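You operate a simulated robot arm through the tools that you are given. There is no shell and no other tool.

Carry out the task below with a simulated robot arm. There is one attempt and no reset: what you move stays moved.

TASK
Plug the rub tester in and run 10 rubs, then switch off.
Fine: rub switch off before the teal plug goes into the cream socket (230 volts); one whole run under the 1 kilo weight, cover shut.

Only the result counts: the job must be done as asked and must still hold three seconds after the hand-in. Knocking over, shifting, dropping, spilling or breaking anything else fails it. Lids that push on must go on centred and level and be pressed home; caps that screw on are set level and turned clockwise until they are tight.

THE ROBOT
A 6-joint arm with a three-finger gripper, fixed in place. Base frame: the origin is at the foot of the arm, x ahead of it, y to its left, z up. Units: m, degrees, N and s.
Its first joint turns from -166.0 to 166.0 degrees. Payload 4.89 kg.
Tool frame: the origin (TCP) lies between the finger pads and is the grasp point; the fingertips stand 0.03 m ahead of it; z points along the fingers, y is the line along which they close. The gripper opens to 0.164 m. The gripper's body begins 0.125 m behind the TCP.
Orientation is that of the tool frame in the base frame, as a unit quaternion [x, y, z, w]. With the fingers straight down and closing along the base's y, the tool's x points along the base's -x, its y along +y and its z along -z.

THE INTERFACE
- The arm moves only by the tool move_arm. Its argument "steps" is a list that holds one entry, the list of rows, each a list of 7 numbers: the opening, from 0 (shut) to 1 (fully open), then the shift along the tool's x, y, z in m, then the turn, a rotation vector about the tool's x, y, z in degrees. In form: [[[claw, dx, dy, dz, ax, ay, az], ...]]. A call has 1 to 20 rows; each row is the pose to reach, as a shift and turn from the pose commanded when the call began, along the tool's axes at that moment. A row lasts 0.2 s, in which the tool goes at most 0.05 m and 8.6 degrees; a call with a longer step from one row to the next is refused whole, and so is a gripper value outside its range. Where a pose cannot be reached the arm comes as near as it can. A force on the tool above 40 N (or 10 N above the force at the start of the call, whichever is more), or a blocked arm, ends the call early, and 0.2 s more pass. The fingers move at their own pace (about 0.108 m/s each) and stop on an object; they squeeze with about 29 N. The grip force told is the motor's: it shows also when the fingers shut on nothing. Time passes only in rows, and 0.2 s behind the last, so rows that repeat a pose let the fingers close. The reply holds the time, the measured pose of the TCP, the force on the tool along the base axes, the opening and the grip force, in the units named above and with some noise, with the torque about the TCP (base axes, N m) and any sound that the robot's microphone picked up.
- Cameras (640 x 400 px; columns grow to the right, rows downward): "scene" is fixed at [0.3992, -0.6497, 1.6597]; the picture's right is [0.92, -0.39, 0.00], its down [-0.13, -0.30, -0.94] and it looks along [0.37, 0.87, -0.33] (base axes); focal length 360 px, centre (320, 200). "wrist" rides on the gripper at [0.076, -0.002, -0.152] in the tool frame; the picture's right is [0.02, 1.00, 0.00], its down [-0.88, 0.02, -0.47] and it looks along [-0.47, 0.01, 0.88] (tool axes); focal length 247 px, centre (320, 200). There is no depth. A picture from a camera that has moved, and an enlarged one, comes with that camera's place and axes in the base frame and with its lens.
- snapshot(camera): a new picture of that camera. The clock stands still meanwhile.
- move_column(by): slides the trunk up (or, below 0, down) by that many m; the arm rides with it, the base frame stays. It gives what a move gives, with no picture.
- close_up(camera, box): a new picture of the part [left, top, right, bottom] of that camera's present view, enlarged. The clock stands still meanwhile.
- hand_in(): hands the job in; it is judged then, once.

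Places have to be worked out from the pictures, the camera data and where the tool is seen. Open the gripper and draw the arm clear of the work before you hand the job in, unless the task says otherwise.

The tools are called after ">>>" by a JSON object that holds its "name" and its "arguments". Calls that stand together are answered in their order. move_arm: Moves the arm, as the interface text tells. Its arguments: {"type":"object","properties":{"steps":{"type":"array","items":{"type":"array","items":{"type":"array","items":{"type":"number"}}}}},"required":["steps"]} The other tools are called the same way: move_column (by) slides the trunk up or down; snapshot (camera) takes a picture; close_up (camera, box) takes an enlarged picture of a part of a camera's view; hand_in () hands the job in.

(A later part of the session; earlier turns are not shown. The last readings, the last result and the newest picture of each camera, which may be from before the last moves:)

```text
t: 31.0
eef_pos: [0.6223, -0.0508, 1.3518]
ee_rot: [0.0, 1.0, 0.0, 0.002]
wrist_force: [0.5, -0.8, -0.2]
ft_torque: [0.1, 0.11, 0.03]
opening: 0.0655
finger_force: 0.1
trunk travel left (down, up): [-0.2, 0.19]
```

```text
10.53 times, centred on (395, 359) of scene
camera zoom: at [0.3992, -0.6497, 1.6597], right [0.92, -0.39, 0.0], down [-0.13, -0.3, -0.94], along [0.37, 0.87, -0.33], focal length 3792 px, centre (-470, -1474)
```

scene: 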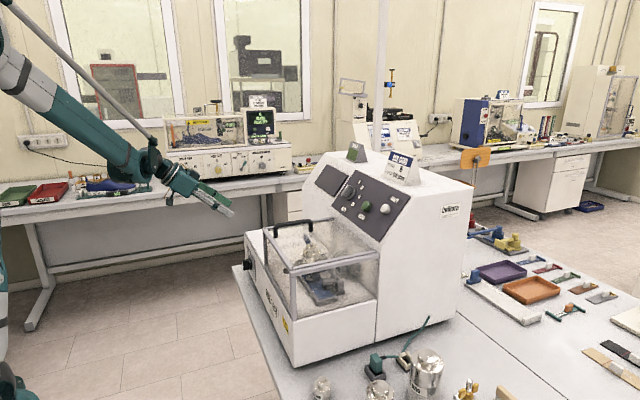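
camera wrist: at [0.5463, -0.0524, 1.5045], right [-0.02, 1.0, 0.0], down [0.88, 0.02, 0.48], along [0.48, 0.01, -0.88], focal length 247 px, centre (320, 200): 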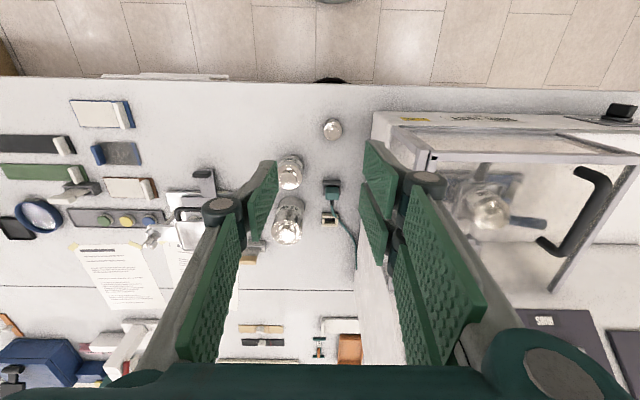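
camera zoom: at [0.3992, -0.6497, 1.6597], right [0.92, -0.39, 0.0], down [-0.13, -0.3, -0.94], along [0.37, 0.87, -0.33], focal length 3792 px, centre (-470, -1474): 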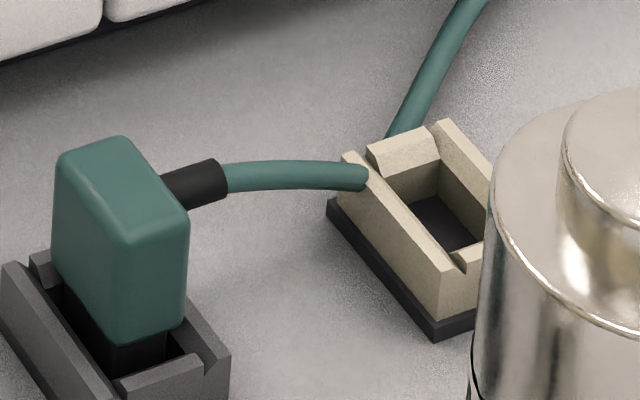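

The plug top is at about (0.8265, -0.017, 0.966). The cream socket lies about 0.0996 m farther in x at the same y, and clearances to the weights and machine are fine with the fingers partly closed. I move above the plug and descend to z 1.05.

>>> {"name": "move_arm", "arguments": {"steps": [[[0.4, -0.041, 0.007, 0, 0, 0, 0], [0.4, -0.082, 0.014, 0, 0, 0, 0], [0.4, -0.123, 0.02, 0, 0, 0, 0], [0.4, -0.164, 0.027, 0, 0, 0, 0], [0.4, -0.204, 0.034, 0, 0, 0, 0], [0.4, -0.204, 0.034, 0.045, 0, 0, 0], [0.4, -0.204, 0.034, 0.09, 0, 0, 0], [0.4, -0.204, 0.034, 0.135, 0, 0, 0], [0.4, -0.204, 0.034, 0.18, 0, 0, 0], [0.4, -0.204, 0.034, 0.225, 0, 0, 0], [0.4, -0.204, 0.034, 0.27, 0, 0, 0], [0.4, -0.204, 0.034, 0.3, 0, 0, 0], [0.4, -0.204, 0.034, 0.3, 0, 0, 0]]]}}

>>> {"name": "snapshot", "arguments": {"camera": "wrist"}}

>>> {"name": "close_up", "arguments": {"camera": "wrist", "box": [270, 190, 370, 290]}}

>>> {"name": "close_up", "arguments": {"camera": "scene", "box": [345, 320, 445, 385]}}

```text
t: 33.8
eef_pos: [0.8239, -0.0167, 1.0535]
ee_rot: [0.0, 1.0, 0.001, 0.002]
wrist_force: [0.8, -0.1, -1.2]
ft_torque: [-0.02, 0.04, -0.02]
opening: 0.0654
finger_force: 0.1
trunk travel left (down, up): [-0.2, 0.19]
```

```text
taken
camera wrist: at [0.7496, -0.0179, 1.2055], right [-0.02, 1.0, 0.0], down [0.88, 0.02, 0.48], along [0.48, 0.01, -0.88], focal length 247 px, centre (320, 200)
```

wrist: 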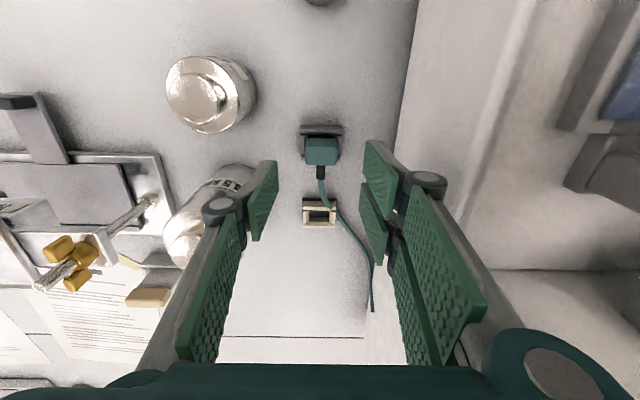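

```text
4.00 times, centred on (320, 240) of wrist
camera zoom: at [0.7496, -0.0179, 1.2055], right [-0.02, 1.0, 0.0], down [0.88, 0.02, 0.48], along [0.48, 0.01, -0.88], focal length 988 px, centre (320, 40)
```

zoom: 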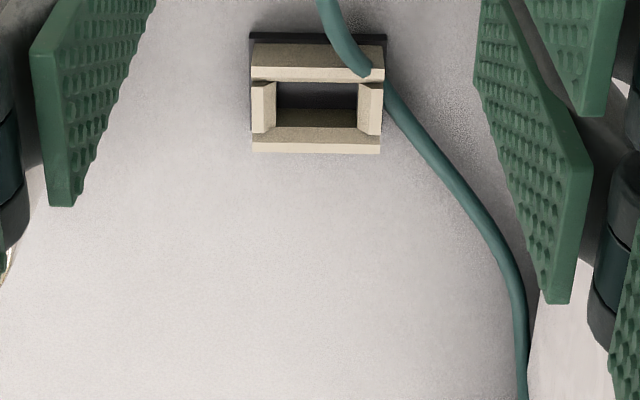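

```text
6.15 times, centred on (395, 352) of scene
camera zoom: at [0.3992, -0.6497, 1.6597], right [0.92, -0.39, 0.0], down [-0.13, -0.3, -0.94], along [0.37, 0.87, -0.33], focal length 2217 px, centre (-142, -738)
```

zoom: 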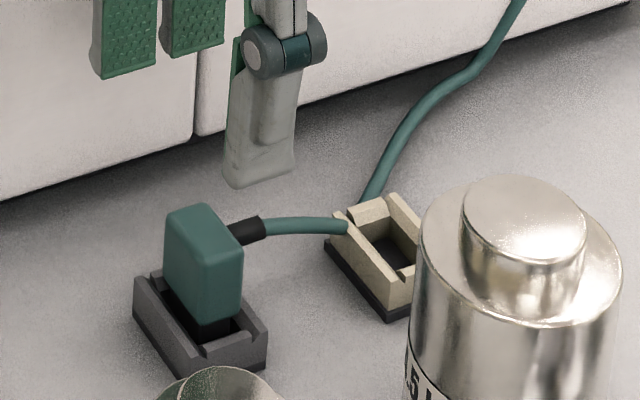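

The plug sits just where the TCP axis should meet it. I zoom on the plug for a final alignment check.

>>> {"name": "close_up", "arguments": {"camera": "wrist", "box": [280, 110, 360, 170]}}

```text
6.67 times, centred on (320, 140) of wrist
camera zoom: at [0.7496, -0.0179, 1.2055], right [-0.02, 1.0, 0.0], down [0.88, 0.02, 0.48], along [0.48, 0.01, -0.88], focal length 1646 px, centre (320, 600)
```

zoom: 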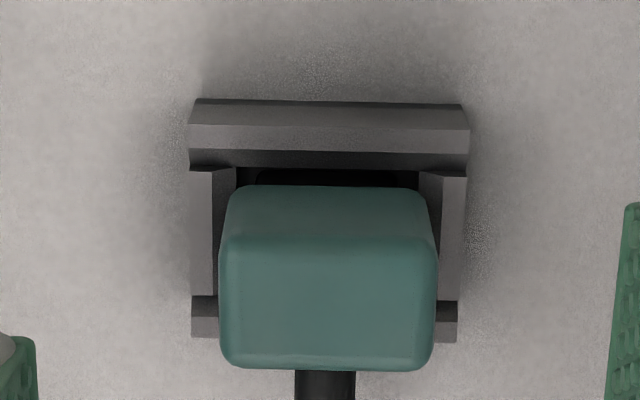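

Aligned within 2 mm. I descend so the fingertips reach z ≈ 0.941, just above the socket rim, keeping clear of everything.

>>> {"name": "move_arm", "arguments": {"steps": [[[0.4, -0.001, 0.0005, 0.04, 0, 0, 0], [0.4, -0.002, 0.0008, 0.075, 0, 0, 0], [0.4, -0.002, 0.0008, 0.083, 0, 0, 0], [0.4, -0.002, 0.0008, 0.083, 0, 0, 0]]]}}

>>> {"name": "close_up", "arguments": {"camera": "scene", "box": [345, 320, 445, 385]}}

>>> {"name": "close_up", "arguments": {"camera": "wrist", "box": [260, 130, 380, 230]}}

```text
t: 34.8
eef_pos: [0.8277, -0.013, 0.9697]
ee_rot: [0.0, 1.0, 0.001, 0.003]
wrist_force: [0.4, 0.1, -0.3]
ft_torque: [-0.02, 0.08, -0.02]
opening: 0.0657
finger_force: 0.1
trunk travel left (down, up): [-0.2, 0.19]
```

```text
6.15 times, centred on (395, 352) of scene
camera zoom: at [0.3992, -0.6497, 1.6597], right [0.92, -0.39, 0.0], down [-0.13, -0.3, -0.94], along [0.37, 0.87, -0.33], focal length 2217 px, centre (-142, -738)
```

zoom: 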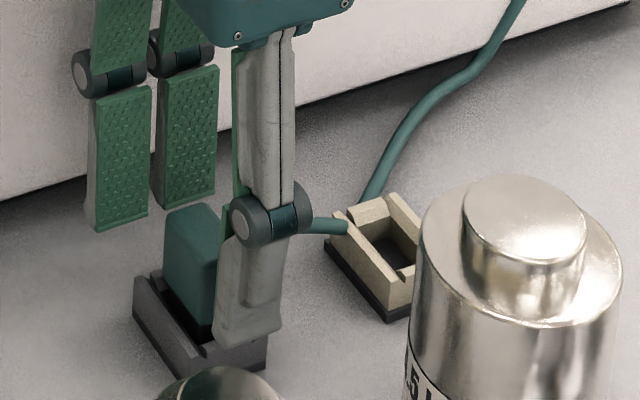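

```text
4.00 times, centred on (320, 180) of wrist
camera zoom: at [0.752, -0.0146, 1.1211], right [-0.02, 1.0, 0.0], down [0.88, 0.02, 0.48], along [0.48, 0.01, -0.88], focal length 988 px, centre (320, 280)
```

zoom: 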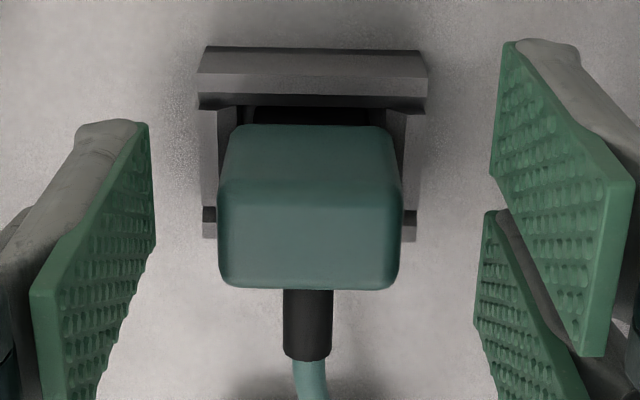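

The plug is about 2 mm off toward -y and slightly toward -x of the TCP. I nudge to centre on it and close the fingers.

>>> {"name": "move_arm", "arguments": {"steps": [[[0.4, 0.0015, -0.0022, 0, 0, 0, 0], [0.4, 0.0015, -0.0022, 0, 0, 0, 0], [0.25, 0.0015, -0.0022, 0, 0, 0, 0], [0.1, 0.0015, -0.0022, 0, 0, 0, 0], [0.1, 0.0015, -0.0022, 0, 0, 0, 0], [0.1, 0.0015, -0.0022, 0, 0, 0, 0]]]}}

>>> {"name": "close_up", "arguments": {"camera": "wrist", "box": [260, 130, 380, 230]}}

>>> {"name": "close_up", "arguments": {"camera": "scene", "box": [345, 320, 445, 385]}}

```text
t: 36.2
eef_pos: [0.8249, -0.0153, 0.9678]
ee_rot: [0.0, 1.0, 0.001, 0.002]
wrist_force: [0.0, 0.0, 0.2]
ft_torque: [-0.02, 0.02, 0.01]
opening: 0.0331
finger_force: 29.3
trunk travel left (down, up): [-0.2, 0.19]
```

```text
4.00 times, centred on (320, 180) of wrist
camera zoom: at [0.7502, -0.0166, 1.1211], right [-0.02, 1.0, 0.0], down [0.88, 0.02, 0.48], along [0.48, 0.01, -0.88], focal length 988 px, centre (320, 280)
```

zoom: 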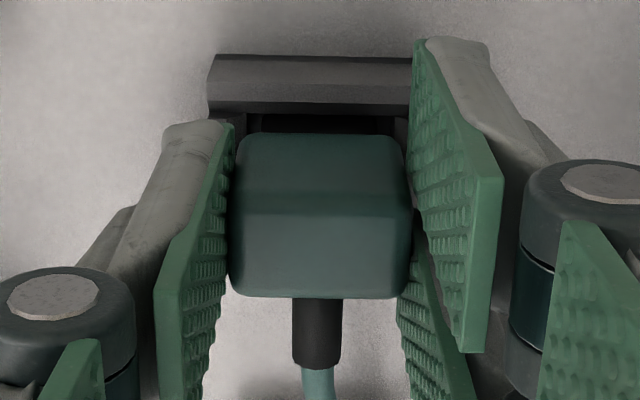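

```text
6.15 times, centred on (395, 352) of scene
camera zoom: at [0.3992, -0.6497, 1.6597], right [0.92, -0.39, 0.0], down [-0.13, -0.3, -0.94], along [0.37, 0.87, -0.33], focal length 2217 px, centre (-142, -738)
```

zoom: 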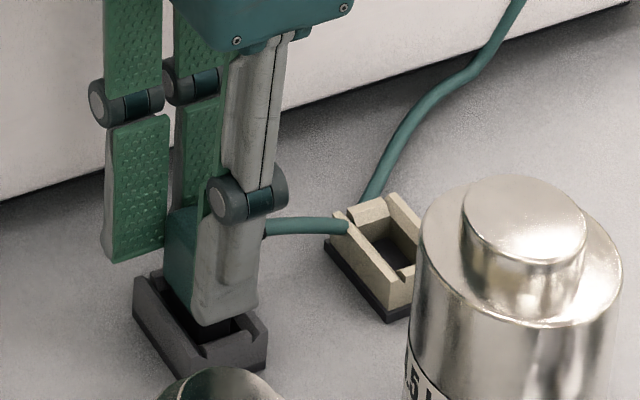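

The plug is held, 33.1 mm wide, with no side load. I draw it straight up out of the grey socket.

>>> {"name": "move_arm", "arguments": {"steps": [[[0, 0, 0, -0.01, 0, 0, 0], [0, 0, 0, -0.025, 0, 0, 0], [0, 0, 0, -0.04, 0, 0, 0], [0, 0, 0, -0.055, 0, 0, 0], [0, 0, 0, -0.055, 0, 0, 0]]]}}

>>> {"name": "close_up", "arguments": {"camera": "scene", "box": [345, 310, 445, 375]}}

>>> {"name": "snapshot", "arguments": {"camera": "wrist"}}

```text
t: 37.4
eef_pos: [0.8255, -0.0169, 1.0242]
ee_rot: [0.0, 1.0, 0.0, 0.003]
wrist_force: [-0.5, 0.3, -0.3]
ft_torque: [-0.01, 0.02, -0.03]
opening: 0.0331
finger_force: 28.9
trunk travel left (down, up): [-0.2, 0.19]
```

```text
6.15 times, centred on (395, 342) of scene
camera zoom: at [0.3992, -0.6497, 1.6597], right [0.92, -0.39, 0.0], down [-0.13, -0.3, -0.94], along [0.37, 0.87, -0.33], focal length 2217 px, centre (-142, -677)
```

zoom: 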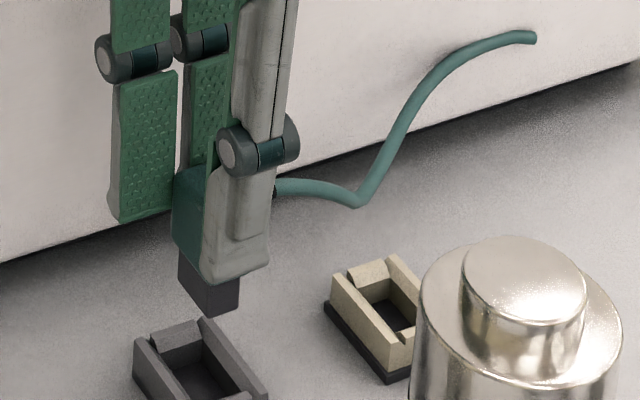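

```text
taken
camera wrist: at [0.7502, -0.0182, 1.1762], right [-0.02, 1.0, 0.0], down [0.88, 0.02, 0.48], along [0.48, 0.01, -0.88], focal length 247 px, centre (320, 200)
```

wrist: 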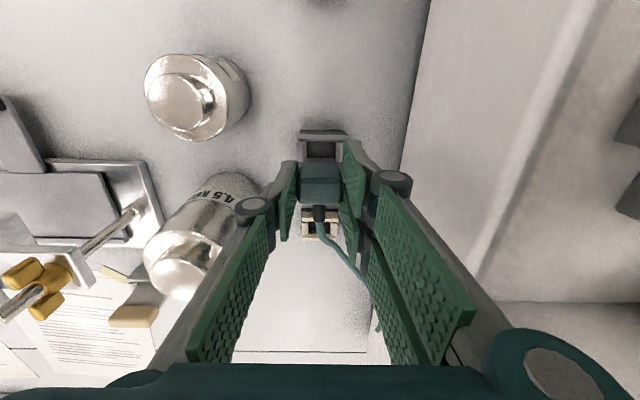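

The plug is clear of the grey socket. I move +0.0996 m in x to stand above the cream socket, then check alignment.

>>> {"name": "move_arm", "arguments": {"steps": [[[0, -0.025, 0, 0, 0, 0, 0], [0, -0.05, 0, 0, 0, 0, 0], [0, -0.075, 0, 0, 0, 0, 0], [0, -0.0996, 0, 0, 0, 0, 0], [0, -0.0996, 0, 0, 0, 0, 0]]]}}

>>> {"name": "close_up", "arguments": {"camera": "wrist", "box": [260, 110, 380, 210]}}

>>> {"name": "close_up", "arguments": {"camera": "scene", "box": [370, 310, 450, 362]}}

```text
t: 38.6
eef_pos: [0.9265, -0.0176, 1.0245]
ee_rot: [0.0, 1.0, 0.0, 0.002]
wrist_force: [0.5, -0.4, -0.5]
ft_torque: [-0.02, 0.04, -0.01]
opening: 0.0331
finger_force: 29.2
trunk travel left (down, up): [-0.2, 0.19]
```

```text
4.00 times, centred on (320, 160) of wrist
camera zoom: at [0.8511, -0.019, 1.1773], right [-0.02, 1.0, 0.0], down [0.88, 0.02, 0.48], along [0.48, 0.01, -0.88], focal length 988 px, centre (320, 360)
```

zoom: 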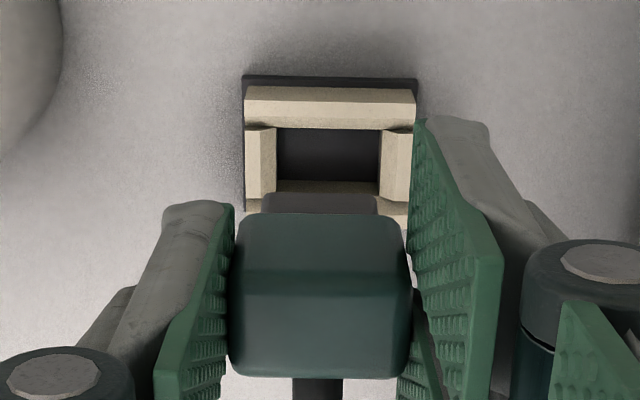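

```text
7.69 times, centred on (410, 336) of scene
camera zoom: at [0.3992, -0.6497, 1.6597], right [0.92, -0.39, 0.0], down [-0.13, -0.3, -0.94], along [0.37, 0.87, -0.33], focal length 2771 px, centre (-372, -846)
```

zoom: 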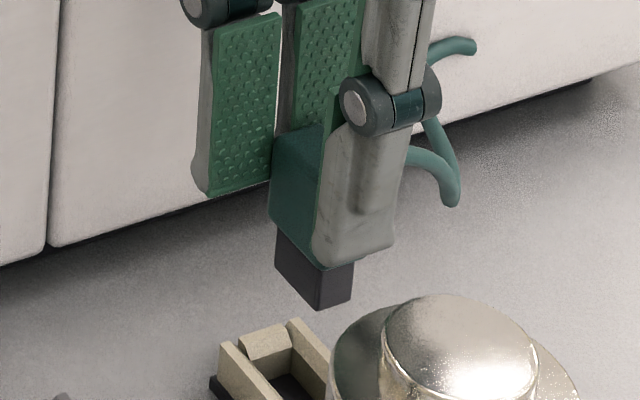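

Alignment looks good to within a millimetre or so. I lower by 35 mm so the pin block hovers just over the rim and check again.

>>> {"name": "move_arm", "arguments": {"steps": [[[0, 0, 0, 0.018, 0, 0, 0], [0, 0, 0, 0.034, 0, 0, 0], [0, 0, 0, 0.034, 0, 0, 0]]]}}

>>> {"name": "close_up", "arguments": {"camera": "wrist", "box": [270, 110, 370, 210]}}

>>> {"name": "close_up", "arguments": {"camera": "scene", "box": [370, 320, 450, 372]}}

```text
t: 39.4
eef_pos: [0.9259, -0.0157, 0.9914]
ee_rot: [0.0, 1.0, 0.001, 0.001]
wrist_force: [-0.1, -0.5, -0.4]
ft_torque: [0.04, 0.03, -0.02]
opening: 0.0331
finger_force: 28.5
trunk travel left (down, up): [-0.2, 0.19]
```

```text
4.00 times, centred on (320, 160) of wrist
camera zoom: at [0.8506, -0.018, 1.1429], right [-0.02, 1.0, 0.0], down [0.88, 0.02, 0.48], along [0.48, 0.01, -0.88], focal length 988 px, centre (320, 360)
```

zoom: 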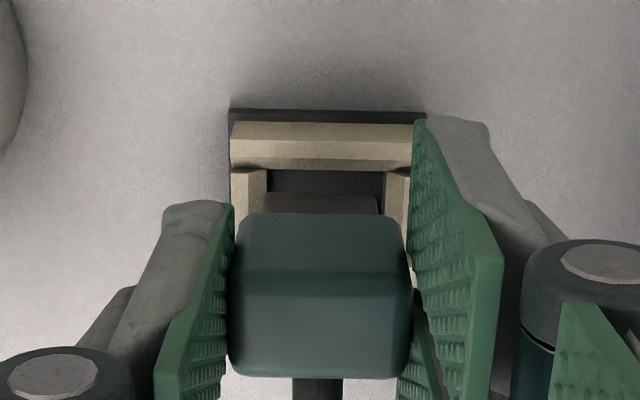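

```text
7.69 times, centred on (410, 346) of scene
camera zoom: at [0.3992, -0.6497, 1.6597], right [0.92, -0.39, 0.0], down [-0.13, -0.3, -0.94], along [0.37, 0.87, -0.33], focal length 2771 px, centre (-372, -923)
```

zoom: 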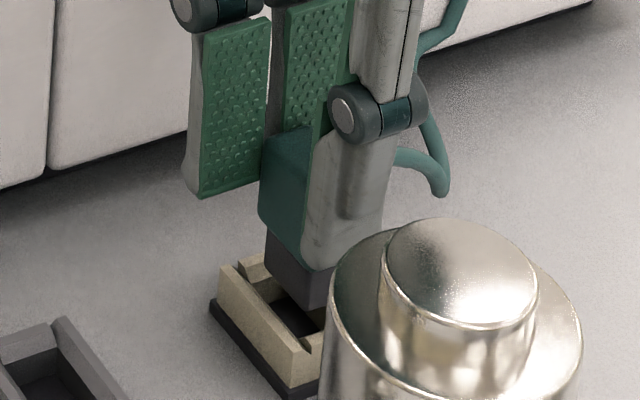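

The pin block is over the opening, about 1 mm toward -y of its middle. I shift +1 mm in y and press down in small steps the remaining 21 mm.

>>> {"name": "move_arm", "arguments": {"steps": [[[0, 0, 0.001, 0, 0, 0, 0], [0, 0, 0.001, 0.006, 0, 0, 0], [0, 0, 0.001, 0.012, 0, 0, 0], [0, 0, 0.001, 0.017, 0, 0, 0], [0, 0, 0.001, 0.021, 0, 0, 0], [0, 0, 0.001, 0.021, 0, 0, 0]]]}}

>>> {"name": "close_up", "arguments": {"camera": "wrist", "box": [270, 110, 370, 210]}}

>>> {"name": "close_up", "arguments": {"camera": "scene", "box": [370, 320, 450, 372]}}

```text
t: 40.8
eef_pos: [0.9254, -0.0152, 0.9704]
ee_rot: [0.0, 1.0, 0.001, 0.003]
wrist_force: [4.3, -2.1, 7.7]
ft_torque: [-0.07, -0.21, 0.04]
opening: 0.0331
finger_force: 28.5
trunk travel left (down, up): [-0.2, 0.19]
```

```text
4.00 times, centred on (320, 160) of wrist
camera zoom: at [0.8501, -0.0162, 1.1215], right [-0.02, 1.0, 0.0], down [0.88, 0.02, 0.48], along [0.48, 0.01, -0.88], focal length 988 px, centre (320, 360)
```

zoom: 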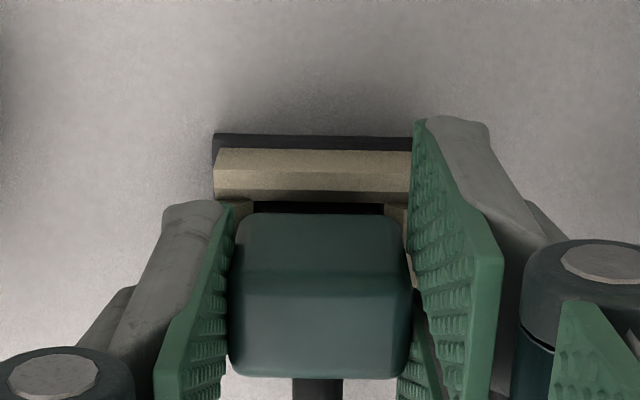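

```text
7.69 times, centred on (410, 346) of scene
camera zoom: at [0.3992, -0.6497, 1.6597], right [0.92, -0.39, 0.0], down [-0.13, -0.3, -0.94], along [0.37, 0.87, -0.33], focal length 2771 px, centre (-372, -923)
```

zoom: 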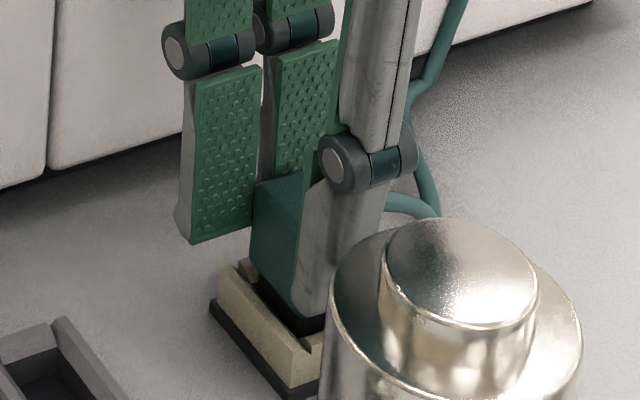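

It is going in, with 8 N upward resistance at z 0.970. I press further, watching the force.

>>> {"name": "move_arm", "arguments": {"steps": [[[0, 0, 0, 0.002, 0, 0, 0], [0, 0, 0, 0.004, 0, 0, 0], [0, 0, 0, 0.006, 0, 0, 0], [0, 0, 0, 0.006, 0, 0, 0]]]}}

>>> {"name": "close_up", "arguments": {"camera": "wrist", "box": [270, 110, 370, 210]}}

>>> {"name": "close_up", "arguments": {"camera": "scene", "box": [370, 320, 450, 372]}}

```text
t: 41.8
eef_pos: [0.9249, -0.0153, 0.963]
ee_rot: [0.0, 1.0, 0.001, 0.003]
wrist_force: [1.5, 3.6, 23.0]
ft_torque: [0.15, -0.11, 0.04]
opening: 0.0335
finger_force: 29.2
trunk travel left (down, up): [-0.2, 0.19]
```

```text
4.00 times, centred on (320, 160) of wrist
camera zoom: at [0.8489, -0.0164, 1.1164], right [-0.02, 1.0, 0.0], down [0.88, 0.02, 0.48], along [0.48, 0.01, -0.88], focal length 988 px, centre (320, 360)
```

zoom: 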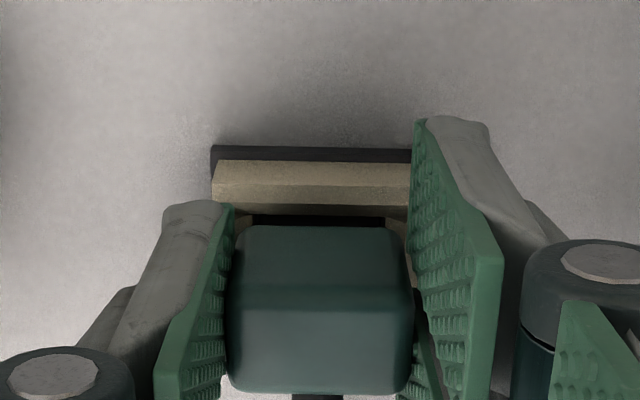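

```text
7.69 times, centred on (410, 346) of scene
camera zoom: at [0.3992, -0.6497, 1.6597], right [0.92, -0.39, 0.0], down [-0.13, -0.3, -0.94], along [0.37, 0.87, -0.33], focal length 2771 px, centre (-372, -923)
```

zoom: 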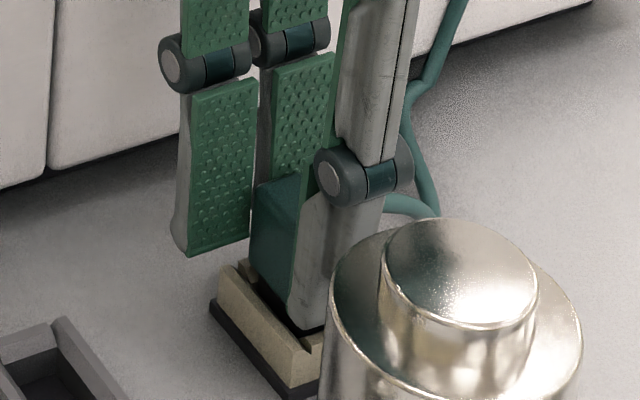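

The fingers slid a few mm down the plug at 23 N, and the plug now sits at the same depth it had in the grey socket. I release, rise, and look.

>>> {"name": "move_arm", "arguments": {"steps": [[[0.35, 0, 0, 0, 0, 0, 0], [0.4, 0, 0, 0, 0, 0, 0], [0.4, 0, 0, -0.03, 0, 0, 0], [0.4, 0, 0, -0.07, 0, 0, 0], [0.4, 0, 0, -0.07, 0, 0, 0]]]}}

>>> {"name": "close_up", "arguments": {"camera": "wrist", "box": [270, 110, 370, 210]}}

>>> {"name": "close_up", "arguments": {"camera": "scene", "box": [370, 320, 450, 372]}}

```text
t: 43.0
eef_pos: [0.9251, -0.0132, 1.0338]
ee_rot: [0.0, 1.0, 0.0, 0.003]
wrist_force: [0.3, -0.4, 0.5]
ft_torque: [-0.01, -0.07, 0.01]
opening: 0.0654
finger_force: 0.2
trunk travel left (down, up): [-0.2, 0.19]
```

```text
4.00 times, centred on (320, 160) of wrist
camera zoom: at [0.8488, -0.0149, 1.1867], right [-0.02, 1.0, 0.0], down [0.88, 0.02, 0.48], along [0.48, 0.01, -0.88], focal length 988 px, centre (320, 360)
```

zoom: 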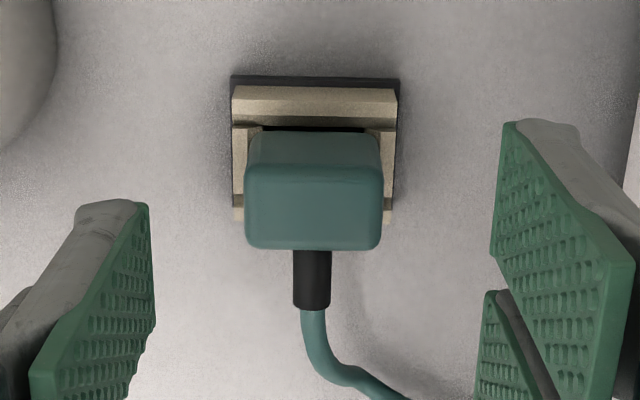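

```text
7.69 times, centred on (410, 346) of scene
camera zoom: at [0.3992, -0.6497, 1.6597], right [0.92, -0.39, 0.0], down [-0.13, -0.3, -0.94], along [0.37, 0.87, -0.33], focal length 2771 px, centre (-372, -923)
```

zoom: 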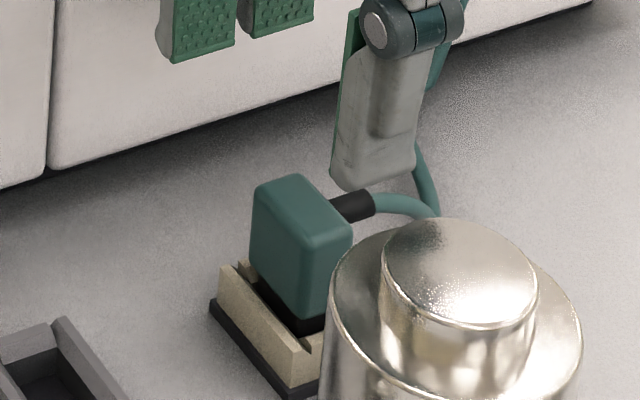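

The plug sits square in the cream socket. To be sure it is pressed home, I close the fingers and press gently on its top.

>>> {"name": "move_arm", "arguments": {"steps": [[[0, 0, -0.002, 0, 0, 0, 0], [0, 0, -0.002, 0, 0, 0, 0], [0, 0, -0.002, 0.02, 0, 0, 0], [0, 0, -0.002, 0.03, 0, 0, 0], [0, 0, -0.002, 0.034, 0, 0, 0], [0, 0, -0.002, 0.036, 0, 0, 0], [0, 0, -0.002, 0.038, 0, 0, 0], [0, 0, -0.002, 0.04, 0, 0, 0]]]}}

```text
t: 44.8
eef_pos: [0.9266, -0.0158, 0.9926]
ee_rot: [0.0, 1.0, 0.0, 0.001]
wrist_force: [-1.3, -0.1, 1.1]
ft_torque: [-0.02, -0.03, 0.01]
opening: 0.0
finger_force: 28.9
trunk travel left (down, up): [-0.2, 0.19]
```

>>> {"name": "close_up", "arguments": {"camera": "scene", "box": [370, 320, 450, 372]}}

>>> {"name": "move_arm", "arguments": {"steps": [[[0, 0, 0, 0.002, 0, 0, 0], [0, 0, 0, 0.004, 0, 0, 0], [0, 0, 0, 0.005, 0, 0, 0]]]}}

```text
7.69 times, centred on (410, 346) of scene
camera zoom: at [0.3992, -0.6497, 1.6597], right [0.92, -0.39, 0.0], down [-0.13, -0.3, -0.94], along [0.37, 0.87, -0.33], focal length 2771 px, centre (-372, -923)
```

zoom: 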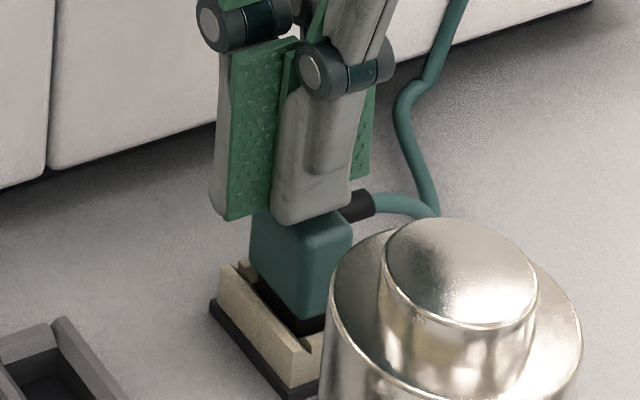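

```text
t: 45.6
eef_pos: [0.926, -0.0173, 0.9881]
ee_rot: [0.0, 1.0, 0.001, 0.002]
wrist_force: [0.4, 0.3, 0.9]
ft_torque: [0.0, 0.02, -0.01]
opening: 0.0002
finger_force: 28.9
trunk travel left (down, up): [-0.2, 0.19]
```

Still no contact force; I continue down in small steps.

>>> {"name": "move_arm", "arguments": {"steps": [[[0, 0, 0, 0.002, 0, 0, 0], [0, 0, 0, 0.004, 0, 0, 0], [0, 0, 0, 0.006, 0, 0, 0]]]}}

>>> {"name": "close_up", "arguments": {"camera": "scene", "box": [370, 320, 450, 372]}}

>>> {"name": "close_up", "arguments": {"camera": "wrist", "box": [270, 110, 370, 210]}}

```text
t: 46.3
eef_pos: [0.926, -0.0165, 0.9863]
ee_rot: [0.0, 1.0, 0.0, 0.004]
wrist_force: [2.4, -1.4, 30.0]
ft_torque: [-0.02, -0.14, -0.02]
opening: 0.0062
finger_force: 29.2
trunk travel left (down, up): [-0.2, 0.19]
stopped in row 3: the force on the tool passed its limit at 46 N (the readings are from after the stop); the commanded pose is now the measured one
```

```text
7.69 times, centred on (410, 346) of scene
camera zoom: at [0.3992, -0.6497, 1.6597], right [0.92, -0.39, 0.0], down [-0.13, -0.3, -0.94], along [0.37, 0.87, -0.33], focal length 2771 px, centre (-372, -923)
```

zoom: 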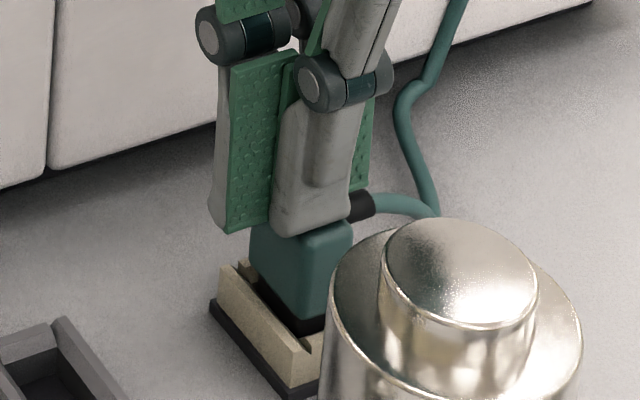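

```text
4.00 times, centred on (320, 160) of wrist
camera zoom: at [0.8494, -0.0179, 1.1394], right [-0.02, 1.0, 0.0], down [0.88, 0.02, 0.48], along [0.48, 0.01, -0.88], focal length 988 px, centre (320, 360)
```

zoom: 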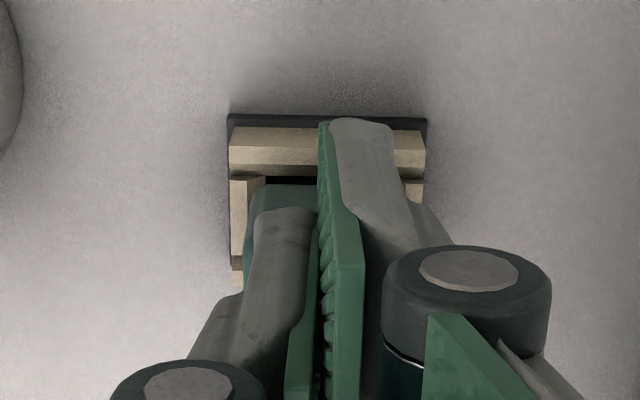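

The plug took over 40 N from above without moving, so it is home. I rise clear and take close looks at the cover to see whether it is really shut.

>>> {"name": "move_arm", "arguments": {"steps": [[[0, 0, 0, -0.04, 0, 0, 0], [0.2, 0, 0, -0.08, 0, 0, 0], [0.2, 0, 0, -0.125, 0, 0, 0], [0.2, 0, 0, -0.17, 0, 0, 0], [0.2, 0, 0, -0.215, 0, 0, 0], [0.2, 0, 0, -0.26, 0, 0, 0], [0.2, 0, 0, -0.305, 0, 0, 0], [0.2, 0, 0, -0.35, 0, 0, 0], [0.2, 0, 0, -0.395, 0, 0, 0], [0.2, 0, 0, -0.44, 0, 0, 0]]]}}

>>> {"name": "close_up", "arguments": {"camera": "scene", "box": [235, 210, 325, 270]}}

>>> {"name": "close_up", "arguments": {"camera": "scene", "box": [270, 250, 390, 330]}}

>>> {"name": "close_up", "arguments": {"camera": "scene", "box": [360, 320, 440, 372]}}

```text
t: 48.5
eef_pos: [0.9236, -0.0151, 1.4268]
ee_rot: [0.002, 1.0, 0.001, 0.003]
wrist_force: [0.1, 0.3, -0.1]
ft_torque: [0.0, 0.05, -0.01]
opening: 0.0328
finger_force: 0.0
trunk travel left (down, up): [-0.2, 0.19]
```

```text
6.67 times, centred on (280, 240) of scene
camera zoom: at [0.3992, -0.6497, 1.6597], right [0.92, -0.39, 0.0], down [-0.13, -0.3, -0.94], along [0.37, 0.87, -0.33], focal length 2402 px, centre (587, -67)
```

zoom: 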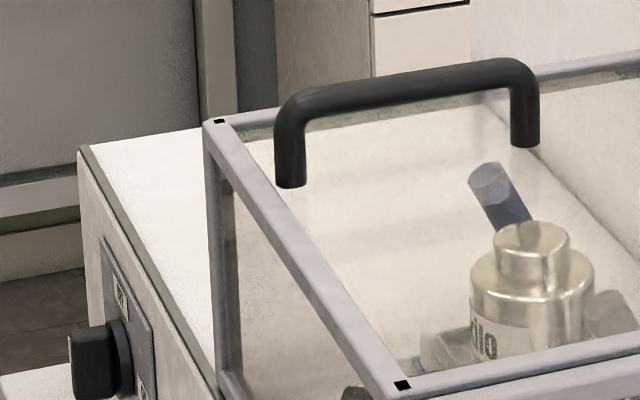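

```text
5.00 times, centred on (330, 290) of scene
camera zoom: at [0.3992, -0.6497, 1.6597], right [0.92, -0.39, 0.0], down [-0.13, -0.3, -0.94], along [0.37, 0.87, -0.33], focal length 1801 px, centre (270, -250)
```

zoom: 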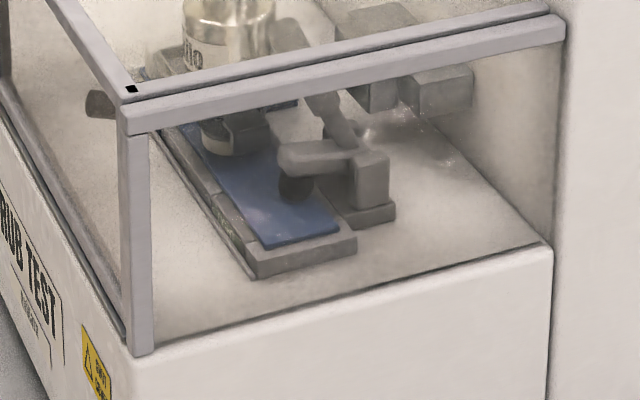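

```text
7.69 times, centred on (400, 346) of scene
camera zoom: at [0.3992, -0.6497, 1.6597], right [0.92, -0.39, 0.0], down [-0.13, -0.3, -0.94], along [0.37, 0.87, -0.33], focal length 2771 px, centre (-295, -923)
```

zoom: 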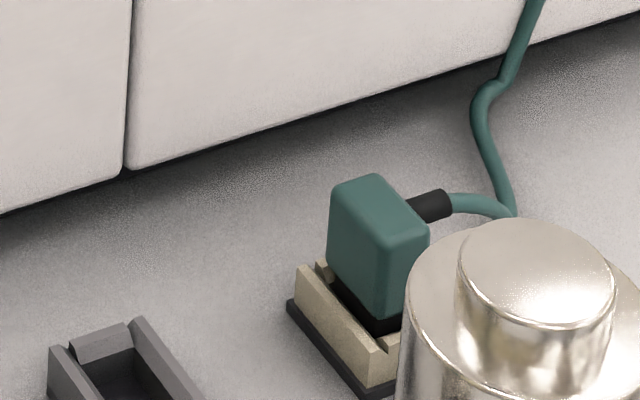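

The lid looks seated but the weight's label is only partly readable. I go round to the front with the hand tilted and fingers wide, to read the weight through the clear front and check the cover's far edge.

>>> {"name": "move_arm", "arguments": {"steps": [[[0.3, 0.041, 0.021, 0, 0, 0, 0], [0.5, 0.082, 0.043, 0, 0, 0, 0], [0.7, 0.123, 0.064, 0, 0, 0, 0], [1, 0.164, 0.086, 0, 0, 0, 0], [1, 0.205, 0.107, 0, 0, 0, 0], [1, 0.246, 0.129, 0, 0, 0, 0], [1, 0.287, 0.15, 0, 0, 0, 0], [1, 0.328, 0.172, 0, 0, 0, 0], [1, 0.369, 0.193, 0, 0, 0, 0], [1, 0.41, 0.215, 0, 0, 0, 0], [1, 0.412, 0.215, 0.04, 0, -6.5, 0], [1, 0.412, 0.215, 0.08, 0, -13, 0], [1, 0.412, 0.215, 0.12, 0, -19.5, 0], [1, 0.412, 0.215, 0.16, 0, -26, 0], [1, 0.412, 0.215, 0.2, 0, -32.5, 0], [1, 0.412, 0.215, 0.24, 0, -39, 0], [1, 0.412, 0.215, 0.27, 0, -45, 0]]]}}

>>> {"name": "snapshot", "arguments": {"camera": "wrist"}}

```text
t: 52.1
eef_pos: [0.5133, 0.1973, 1.153]
ee_rot: [0.0, 0.923, 0.001, 0.385]
wrist_force: [0.0, -0.6, -0.3]
ft_torque: [-0.01, -0.07, 0.02]
opening: 0.164
finger_force: 0.1
trunk travel left (down, up): [-0.2, 0.19]
```

```text
taken
camera wrist: at [0.3518, 0.1957, 1.2059], right [-0.02, 1.0, -0.01], down [0.28, 0.02, 0.96], along [0.96, 0.01, -0.28], focal length 247 px, centre (320, 200)
```

wrist: 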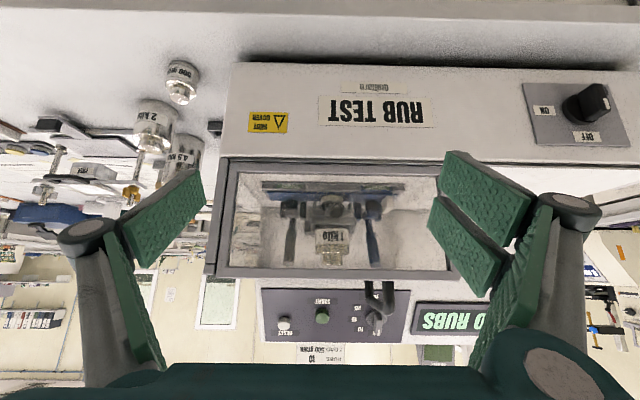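

The display now lights (something like "0 RUBS"), so the socket is live. I zoom on the weight, the display, the cover edges and the switch.

>>> {"name": "close_up", "arguments": {"camera": "wrist", "box": [270, 180, 400, 270]}}

>>> {"name": "close_up", "arguments": {"camera": "wrist", "box": [250, 270, 500, 370]}}

>>> {"name": "close_up", "arguments": {"camera": "wrist", "box": [200, 140, 460, 290]}}

>>> {"name": "close_up", "arguments": {"camera": "wrist", "box": [510, 70, 640, 160]}}

>>> {"name": "close_up", "arguments": {"camera": "scene", "box": [310, 160, 430, 235]}}

```text
4.44 times, centred on (335, 225) of wrist
camera zoom: at [0.3518, 0.1957, 1.2059], right [-0.02, 1.0, -0.01], down [0.28, 0.02, 0.96], along [0.96, 0.01, -0.28], focal length 1098 px, centre (253, 89)
```

zoom: 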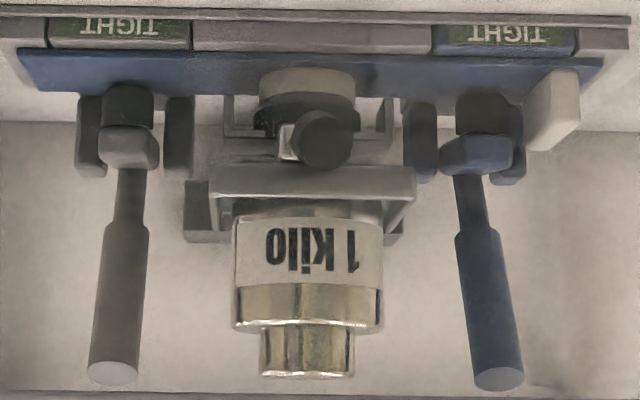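

```text
2.56 times, centred on (375, 320) of wrist
camera zoom: at [0.3518, 0.1957, 1.2059], right [-0.02, 1.0, -0.01], down [0.28, 0.02, 0.96], along [0.96, 0.01, -0.28], focal length 632 px, centre (179, -107)
```

zoom: 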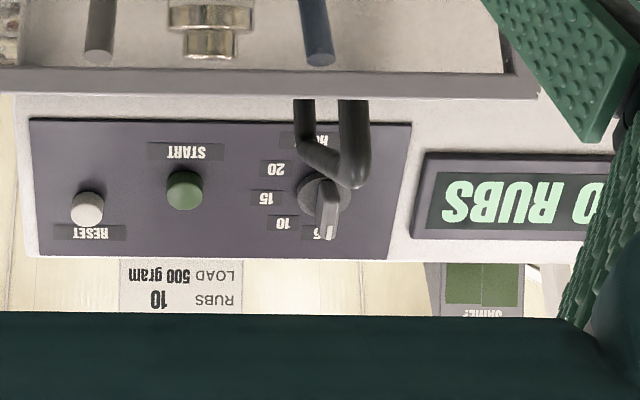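

```text
2.46 times, centred on (330, 215) of wrist
camera zoom: at [0.3518, 0.1957, 1.2059], right [-0.02, 1.0, -0.01], down [0.28, 0.02, 0.96], along [0.96, 0.01, -0.28], focal length 608 px, centre (295, 163)
```

zoom: 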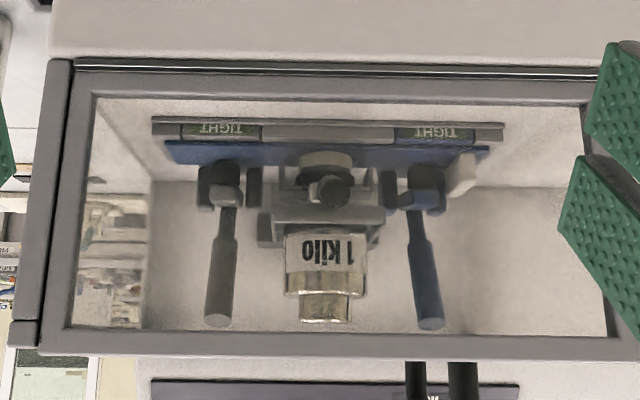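

```text
4.44 times, centred on (575, 115) of wrist
camera zoom: at [0.3518, 0.1957, 1.2059], right [-0.02, 1.0, -0.01], down [0.28, 0.02, 0.96], along [0.96, 0.01, -0.28], focal length 1098 px, centre (-813, 578)
```

zoom: 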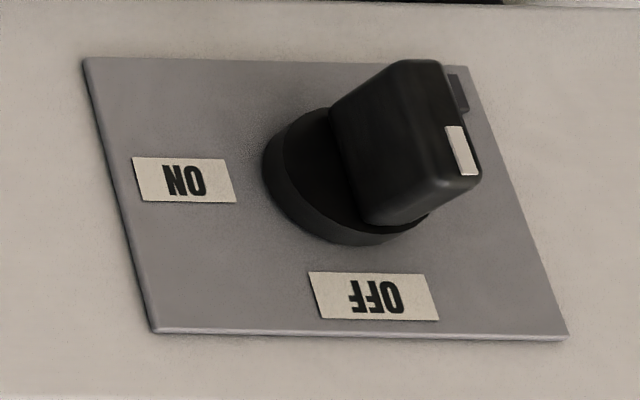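

```text
5.33 times, centred on (370, 198) of scene
camera zoom: at [0.3992, -0.6497, 1.6597], right [0.92, -0.39, 0.0], down [-0.13, -0.3, -0.94], along [0.37, 0.87, -0.33], focal length 1921 px, centre (53, 213)
```

zoom: 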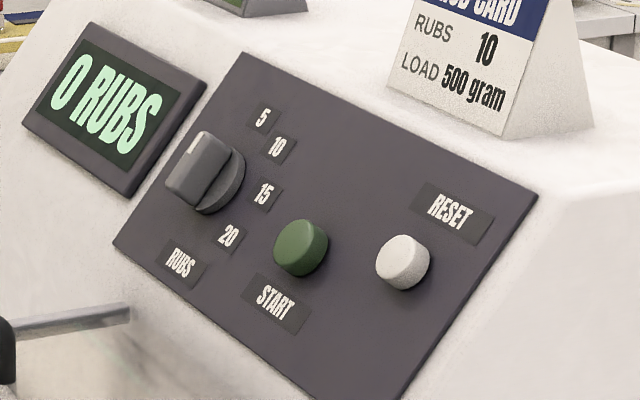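

The weight inside is the 1 kilo, both clamps read TIGHT, the lid's lower edge runs parallel to the base (shut), the switch is OFF, and the display reads 0 RUBS. Next I set the selector from 5 to 10: I go up and over the cover, and square the tool to the panel, which slopes about 52°.

>>> {"name": "move_arm", "arguments": {"steps": [[[1, -0.0254, 0.018, -0.0251, 0, 0, 0], [0.6, -0.0509, 0.036, -0.0503, 0, 0, 0], [0.4, -0.0763, 0.054, -0.0754, 0, 0, 0], [0.4, -0.1017, 0.0726, -0.1006, 0, 0, 0], [0.4, -0.1271, 0.0907, -0.1257, 0, 0, 0], [0.4, -0.1526, 0.1089, -0.1509, 0, 0, 0], [0.4, -0.178, 0.127, -0.176, 0, 0, 0], [0.4, -0.206, 0.127, -0.143, 0, -1, 0], [0.4, -0.233, 0.127, -0.109, 0, -2, 0], [0.4, -0.261, 0.127, -0.076, 0, -3, 0], [0.4, -0.289, 0.127, -0.042, 0, -4, 0], [0.4, -0.316, 0.127, -0.009, 0, -5, 0], [0.4, -0.344, 0.127, 0.025, 0, -6, 0], [0.4, -0.372, 0.127, 0.058, 0, -7.1, 0], [0.4, -0.372, 0.127, 0.058, 0, -7.1, 0]]]}}

>>> {"name": "snapshot", "arguments": {"camera": "wrist"}}

```text
t: 55.3
eef_pos: [0.8169, 0.3244, 1.3777]
ee_rot: [0.001, 0.897, -0.001, 0.442]
wrist_force: [0.6, 0.7, -1.4]
ft_torque: [-0.04, 0.04, -0.06]
opening: 0.0656
finger_force: 0.0
trunk travel left (down, up): [-0.2, 0.19]
```

```text
taken
camera wrist: at [0.6511, 0.3244, 1.4095], right [-0.01, 1.0, -0.02], down [0.16, 0.02, 0.99], along [0.99, 0.01, -0.16], focal length 247 px, centre (320, 200)
```

wrist: 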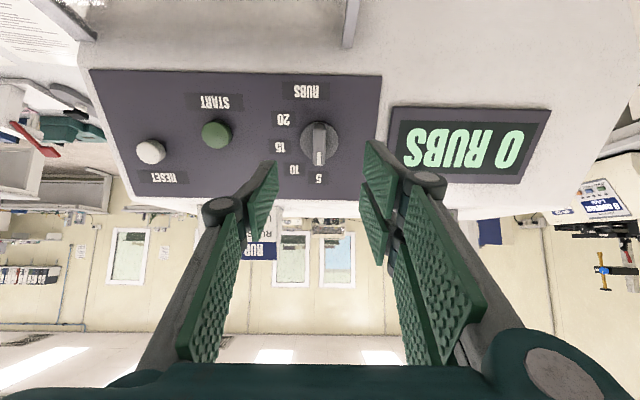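

>>> {"name": "close_up", "arguments": {"camera": "wrist", "box": [260, 75, 390, 205]}}

>>> {"name": "close_up", "arguments": {"camera": "scene", "box": [310, 150, 390, 210]}}

```text
3.08 times, centred on (325, 140) of wrist
camera zoom: at [0.6511, 0.3244, 1.4095], right [-0.01, 1.0, -0.02], down [0.16, 0.02, 0.99], along [0.99, 0.01, -0.16], focal length 760 px, centre (305, 385)
```

zoom: 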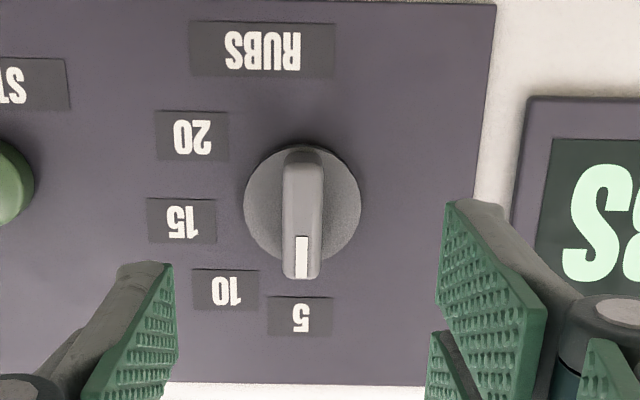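

```text
6.67 times, centred on (350, 180) of scene
camera zoom: at [0.3992, -0.6497, 1.6597], right [0.92, -0.39, 0.0], down [-0.13, -0.3, -0.94], along [0.37, 0.87, -0.33], focal length 2402 px, centre (120, 333)
```

zoom: 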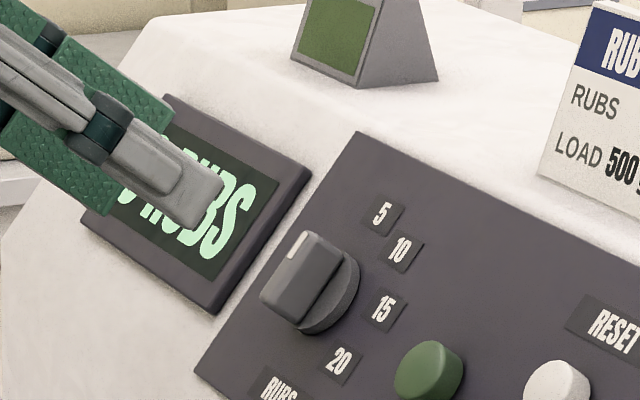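

The knob axis is about 2.7 mm down-panel and 1.6 mm toward -y from the tool axis; the bar is 14 mm thick and its front lies about 0.105 m ahead. I correct for that and advance 0.06 m.

>>> {"name": "move_arm", "arguments": {"steps": [[[0.4, 0.0027, -0.0016, 0.03, 0, 0, 0], [0.4, 0.0027, -0.0016, 0.06, 0, 0, 0], [0.4, 0.0027, -0.0016, 0.06, 0, 0, 0]]]}}

>>> {"name": "close_up", "arguments": {"camera": "wrist", "box": [250, 90, 390, 210]}}

>>> {"name": "close_up", "arguments": {"camera": "scene", "box": [310, 150, 390, 210]}}

```text
t: 56.1
eef_pos: [0.8622, 0.3251, 1.3372]
ee_rot: [0.001, 0.898, 0.001, 0.441]
wrist_force: [1.5, 1.3, -1.7]
ft_torque: [-0.06, 0.03, -0.06]
opening: 0.0656
finger_force: 0.0
trunk travel left (down, up): [-0.2, 0.19]
```

```text
3.33 times, centred on (320, 150) of wrist
camera zoom: at [0.6963, 0.3242, 1.3695], right [-0.01, 1.0, -0.02], down [0.16, 0.02, 0.99], along [0.99, 0.01, -0.16], focal length 823 px, centre (320, 367)
```

zoom: 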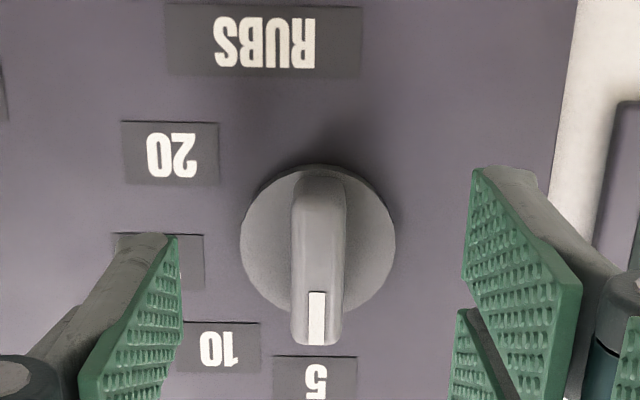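

```text
6.67 times, centred on (350, 180) of scene
camera zoom: at [0.3992, -0.6497, 1.6597], right [0.92, -0.39, 0.0], down [-0.13, -0.3, -0.94], along [0.37, 0.87, -0.33], focal length 2402 px, centre (120, 333)
```

zoom: 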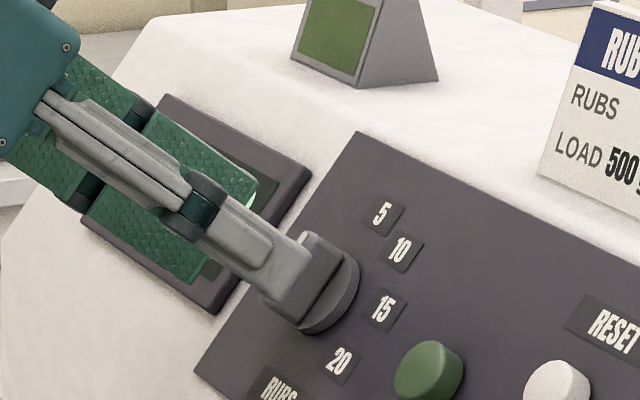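

Centred to within a millimetre. I advance 27 mm more so the tips straddle the bar, then close.

>>> {"name": "move_arm", "arguments": {"steps": [[[0.4, 0, -0.0005, 0.015, 0, 0, 0], [0.4, 0, -0.0005, 0.027, 0, 0, 0], [0.4, 0, -0.0005, 0.027, 0, 0, 0], [0.2, 0, -0.0005, 0.027, 0, 0, 0], [0.06, 0, -0.0005, 0.027, 0, 0, 0], [0.06, 0, -0.0005, 0.027, 0, 0, 0]]]}}

>>> {"name": "close_up", "arguments": {"camera": "wrist", "box": [250, 90, 390, 210]}}

```text
t: 57.5
eef_pos: [0.8805, 0.3252, 1.3215]
ee_rot: [0.0, 0.897, 0.001, 0.441]
wrist_force: [-2.5, 4.7, 2.3]
ft_torque: [0.06, 0.03, 0.13]
opening: 0.0139
finger_force: 44.8
trunk travel left (down, up): [-0.2, 0.19]
```

```text
3.33 times, centred on (320, 150) of wrist
camera zoom: at [0.7155, 0.3235, 1.3547], right [-0.01, 1.0, -0.02], down [0.16, 0.02, 0.99], along [0.99, 0.01, -0.16], focal length 823 px, centre (320, 367)
```

zoom: 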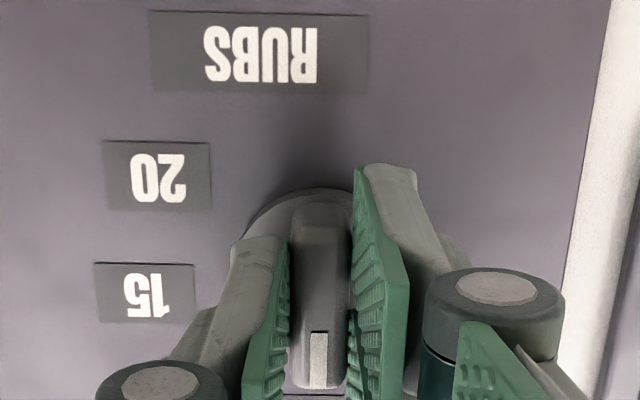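

The bar is held with little load. I turn it +40° (clockwise facing the panel) toward 10.

>>> {"name": "move_arm", "arguments": {"steps": [[[0.06, 0, 0, 0, 0, 0, 8], [0.06, 0, 0, 0, 0, 0, 16], [0.06, 0, 0, 0, 0, 0, 24], [0.06, 0, 0, 0, 0, 0, 32], [0.06, 0, 0, 0, 0, 0, 40], [0.06, 0, 0, 0, 0, 0, 40]]]}}

>>> {"name": "close_up", "arguments": {"camera": "wrist", "box": [250, 90, 390, 210]}}

>>> {"name": "close_up", "arguments": {"camera": "scene", "box": [310, 150, 390, 210]}}

```text
t: 58.7
eef_pos: [0.8825, 0.3257, 1.3224]
ee_rot: [0.302, 0.844, 0.151, 0.415]
wrist_force: [-5.9, 13.3, 1.8]
ft_torque: [0.25, 0.22, 0.33]
opening: 0.0138
finger_force: 45.1
trunk travel left (down, up): [-0.2, 0.19]
stopped in row 6: the force on the tool passed its limit at 41 N (the readings are from after the stop); the commanded pose is now the measured one
```

```text
3.33 times, centred on (320, 150) of wrist
camera zoom: at [0.7258, 0.3739, 1.3683], right [0.37, 0.79, 0.49], down [0.05, -0.55, 0.84], along [0.93, -0.29, -0.24], focal length 823 px, centre (320, 367)
```

zoom: 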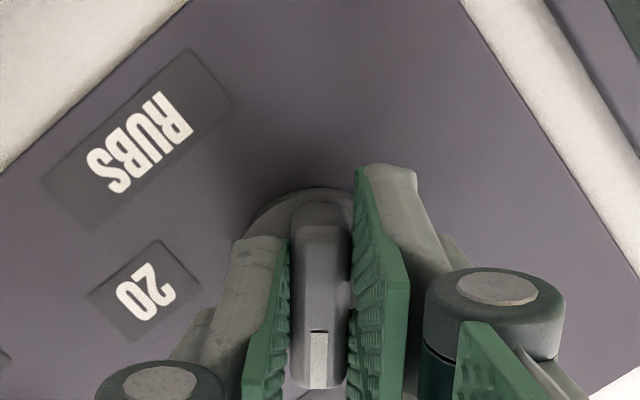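

```text
6.67 times, centred on (350, 180) of scene
camera zoom: at [0.3992, -0.6497, 1.6597], right [0.92, -0.39, 0.0], down [-0.13, -0.3, -0.94], along [0.37, 0.87, -0.33], focal length 2402 px, centre (120, 333)
```

zoom: 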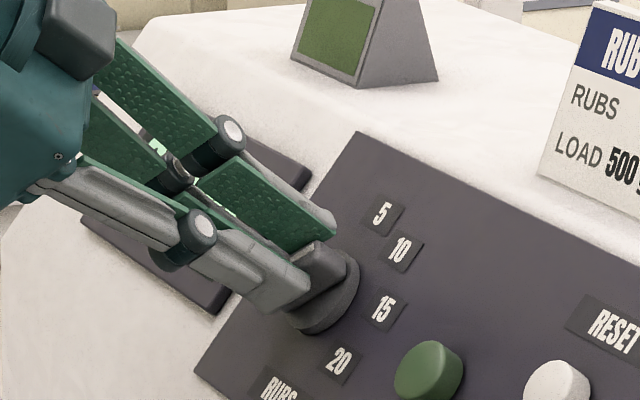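

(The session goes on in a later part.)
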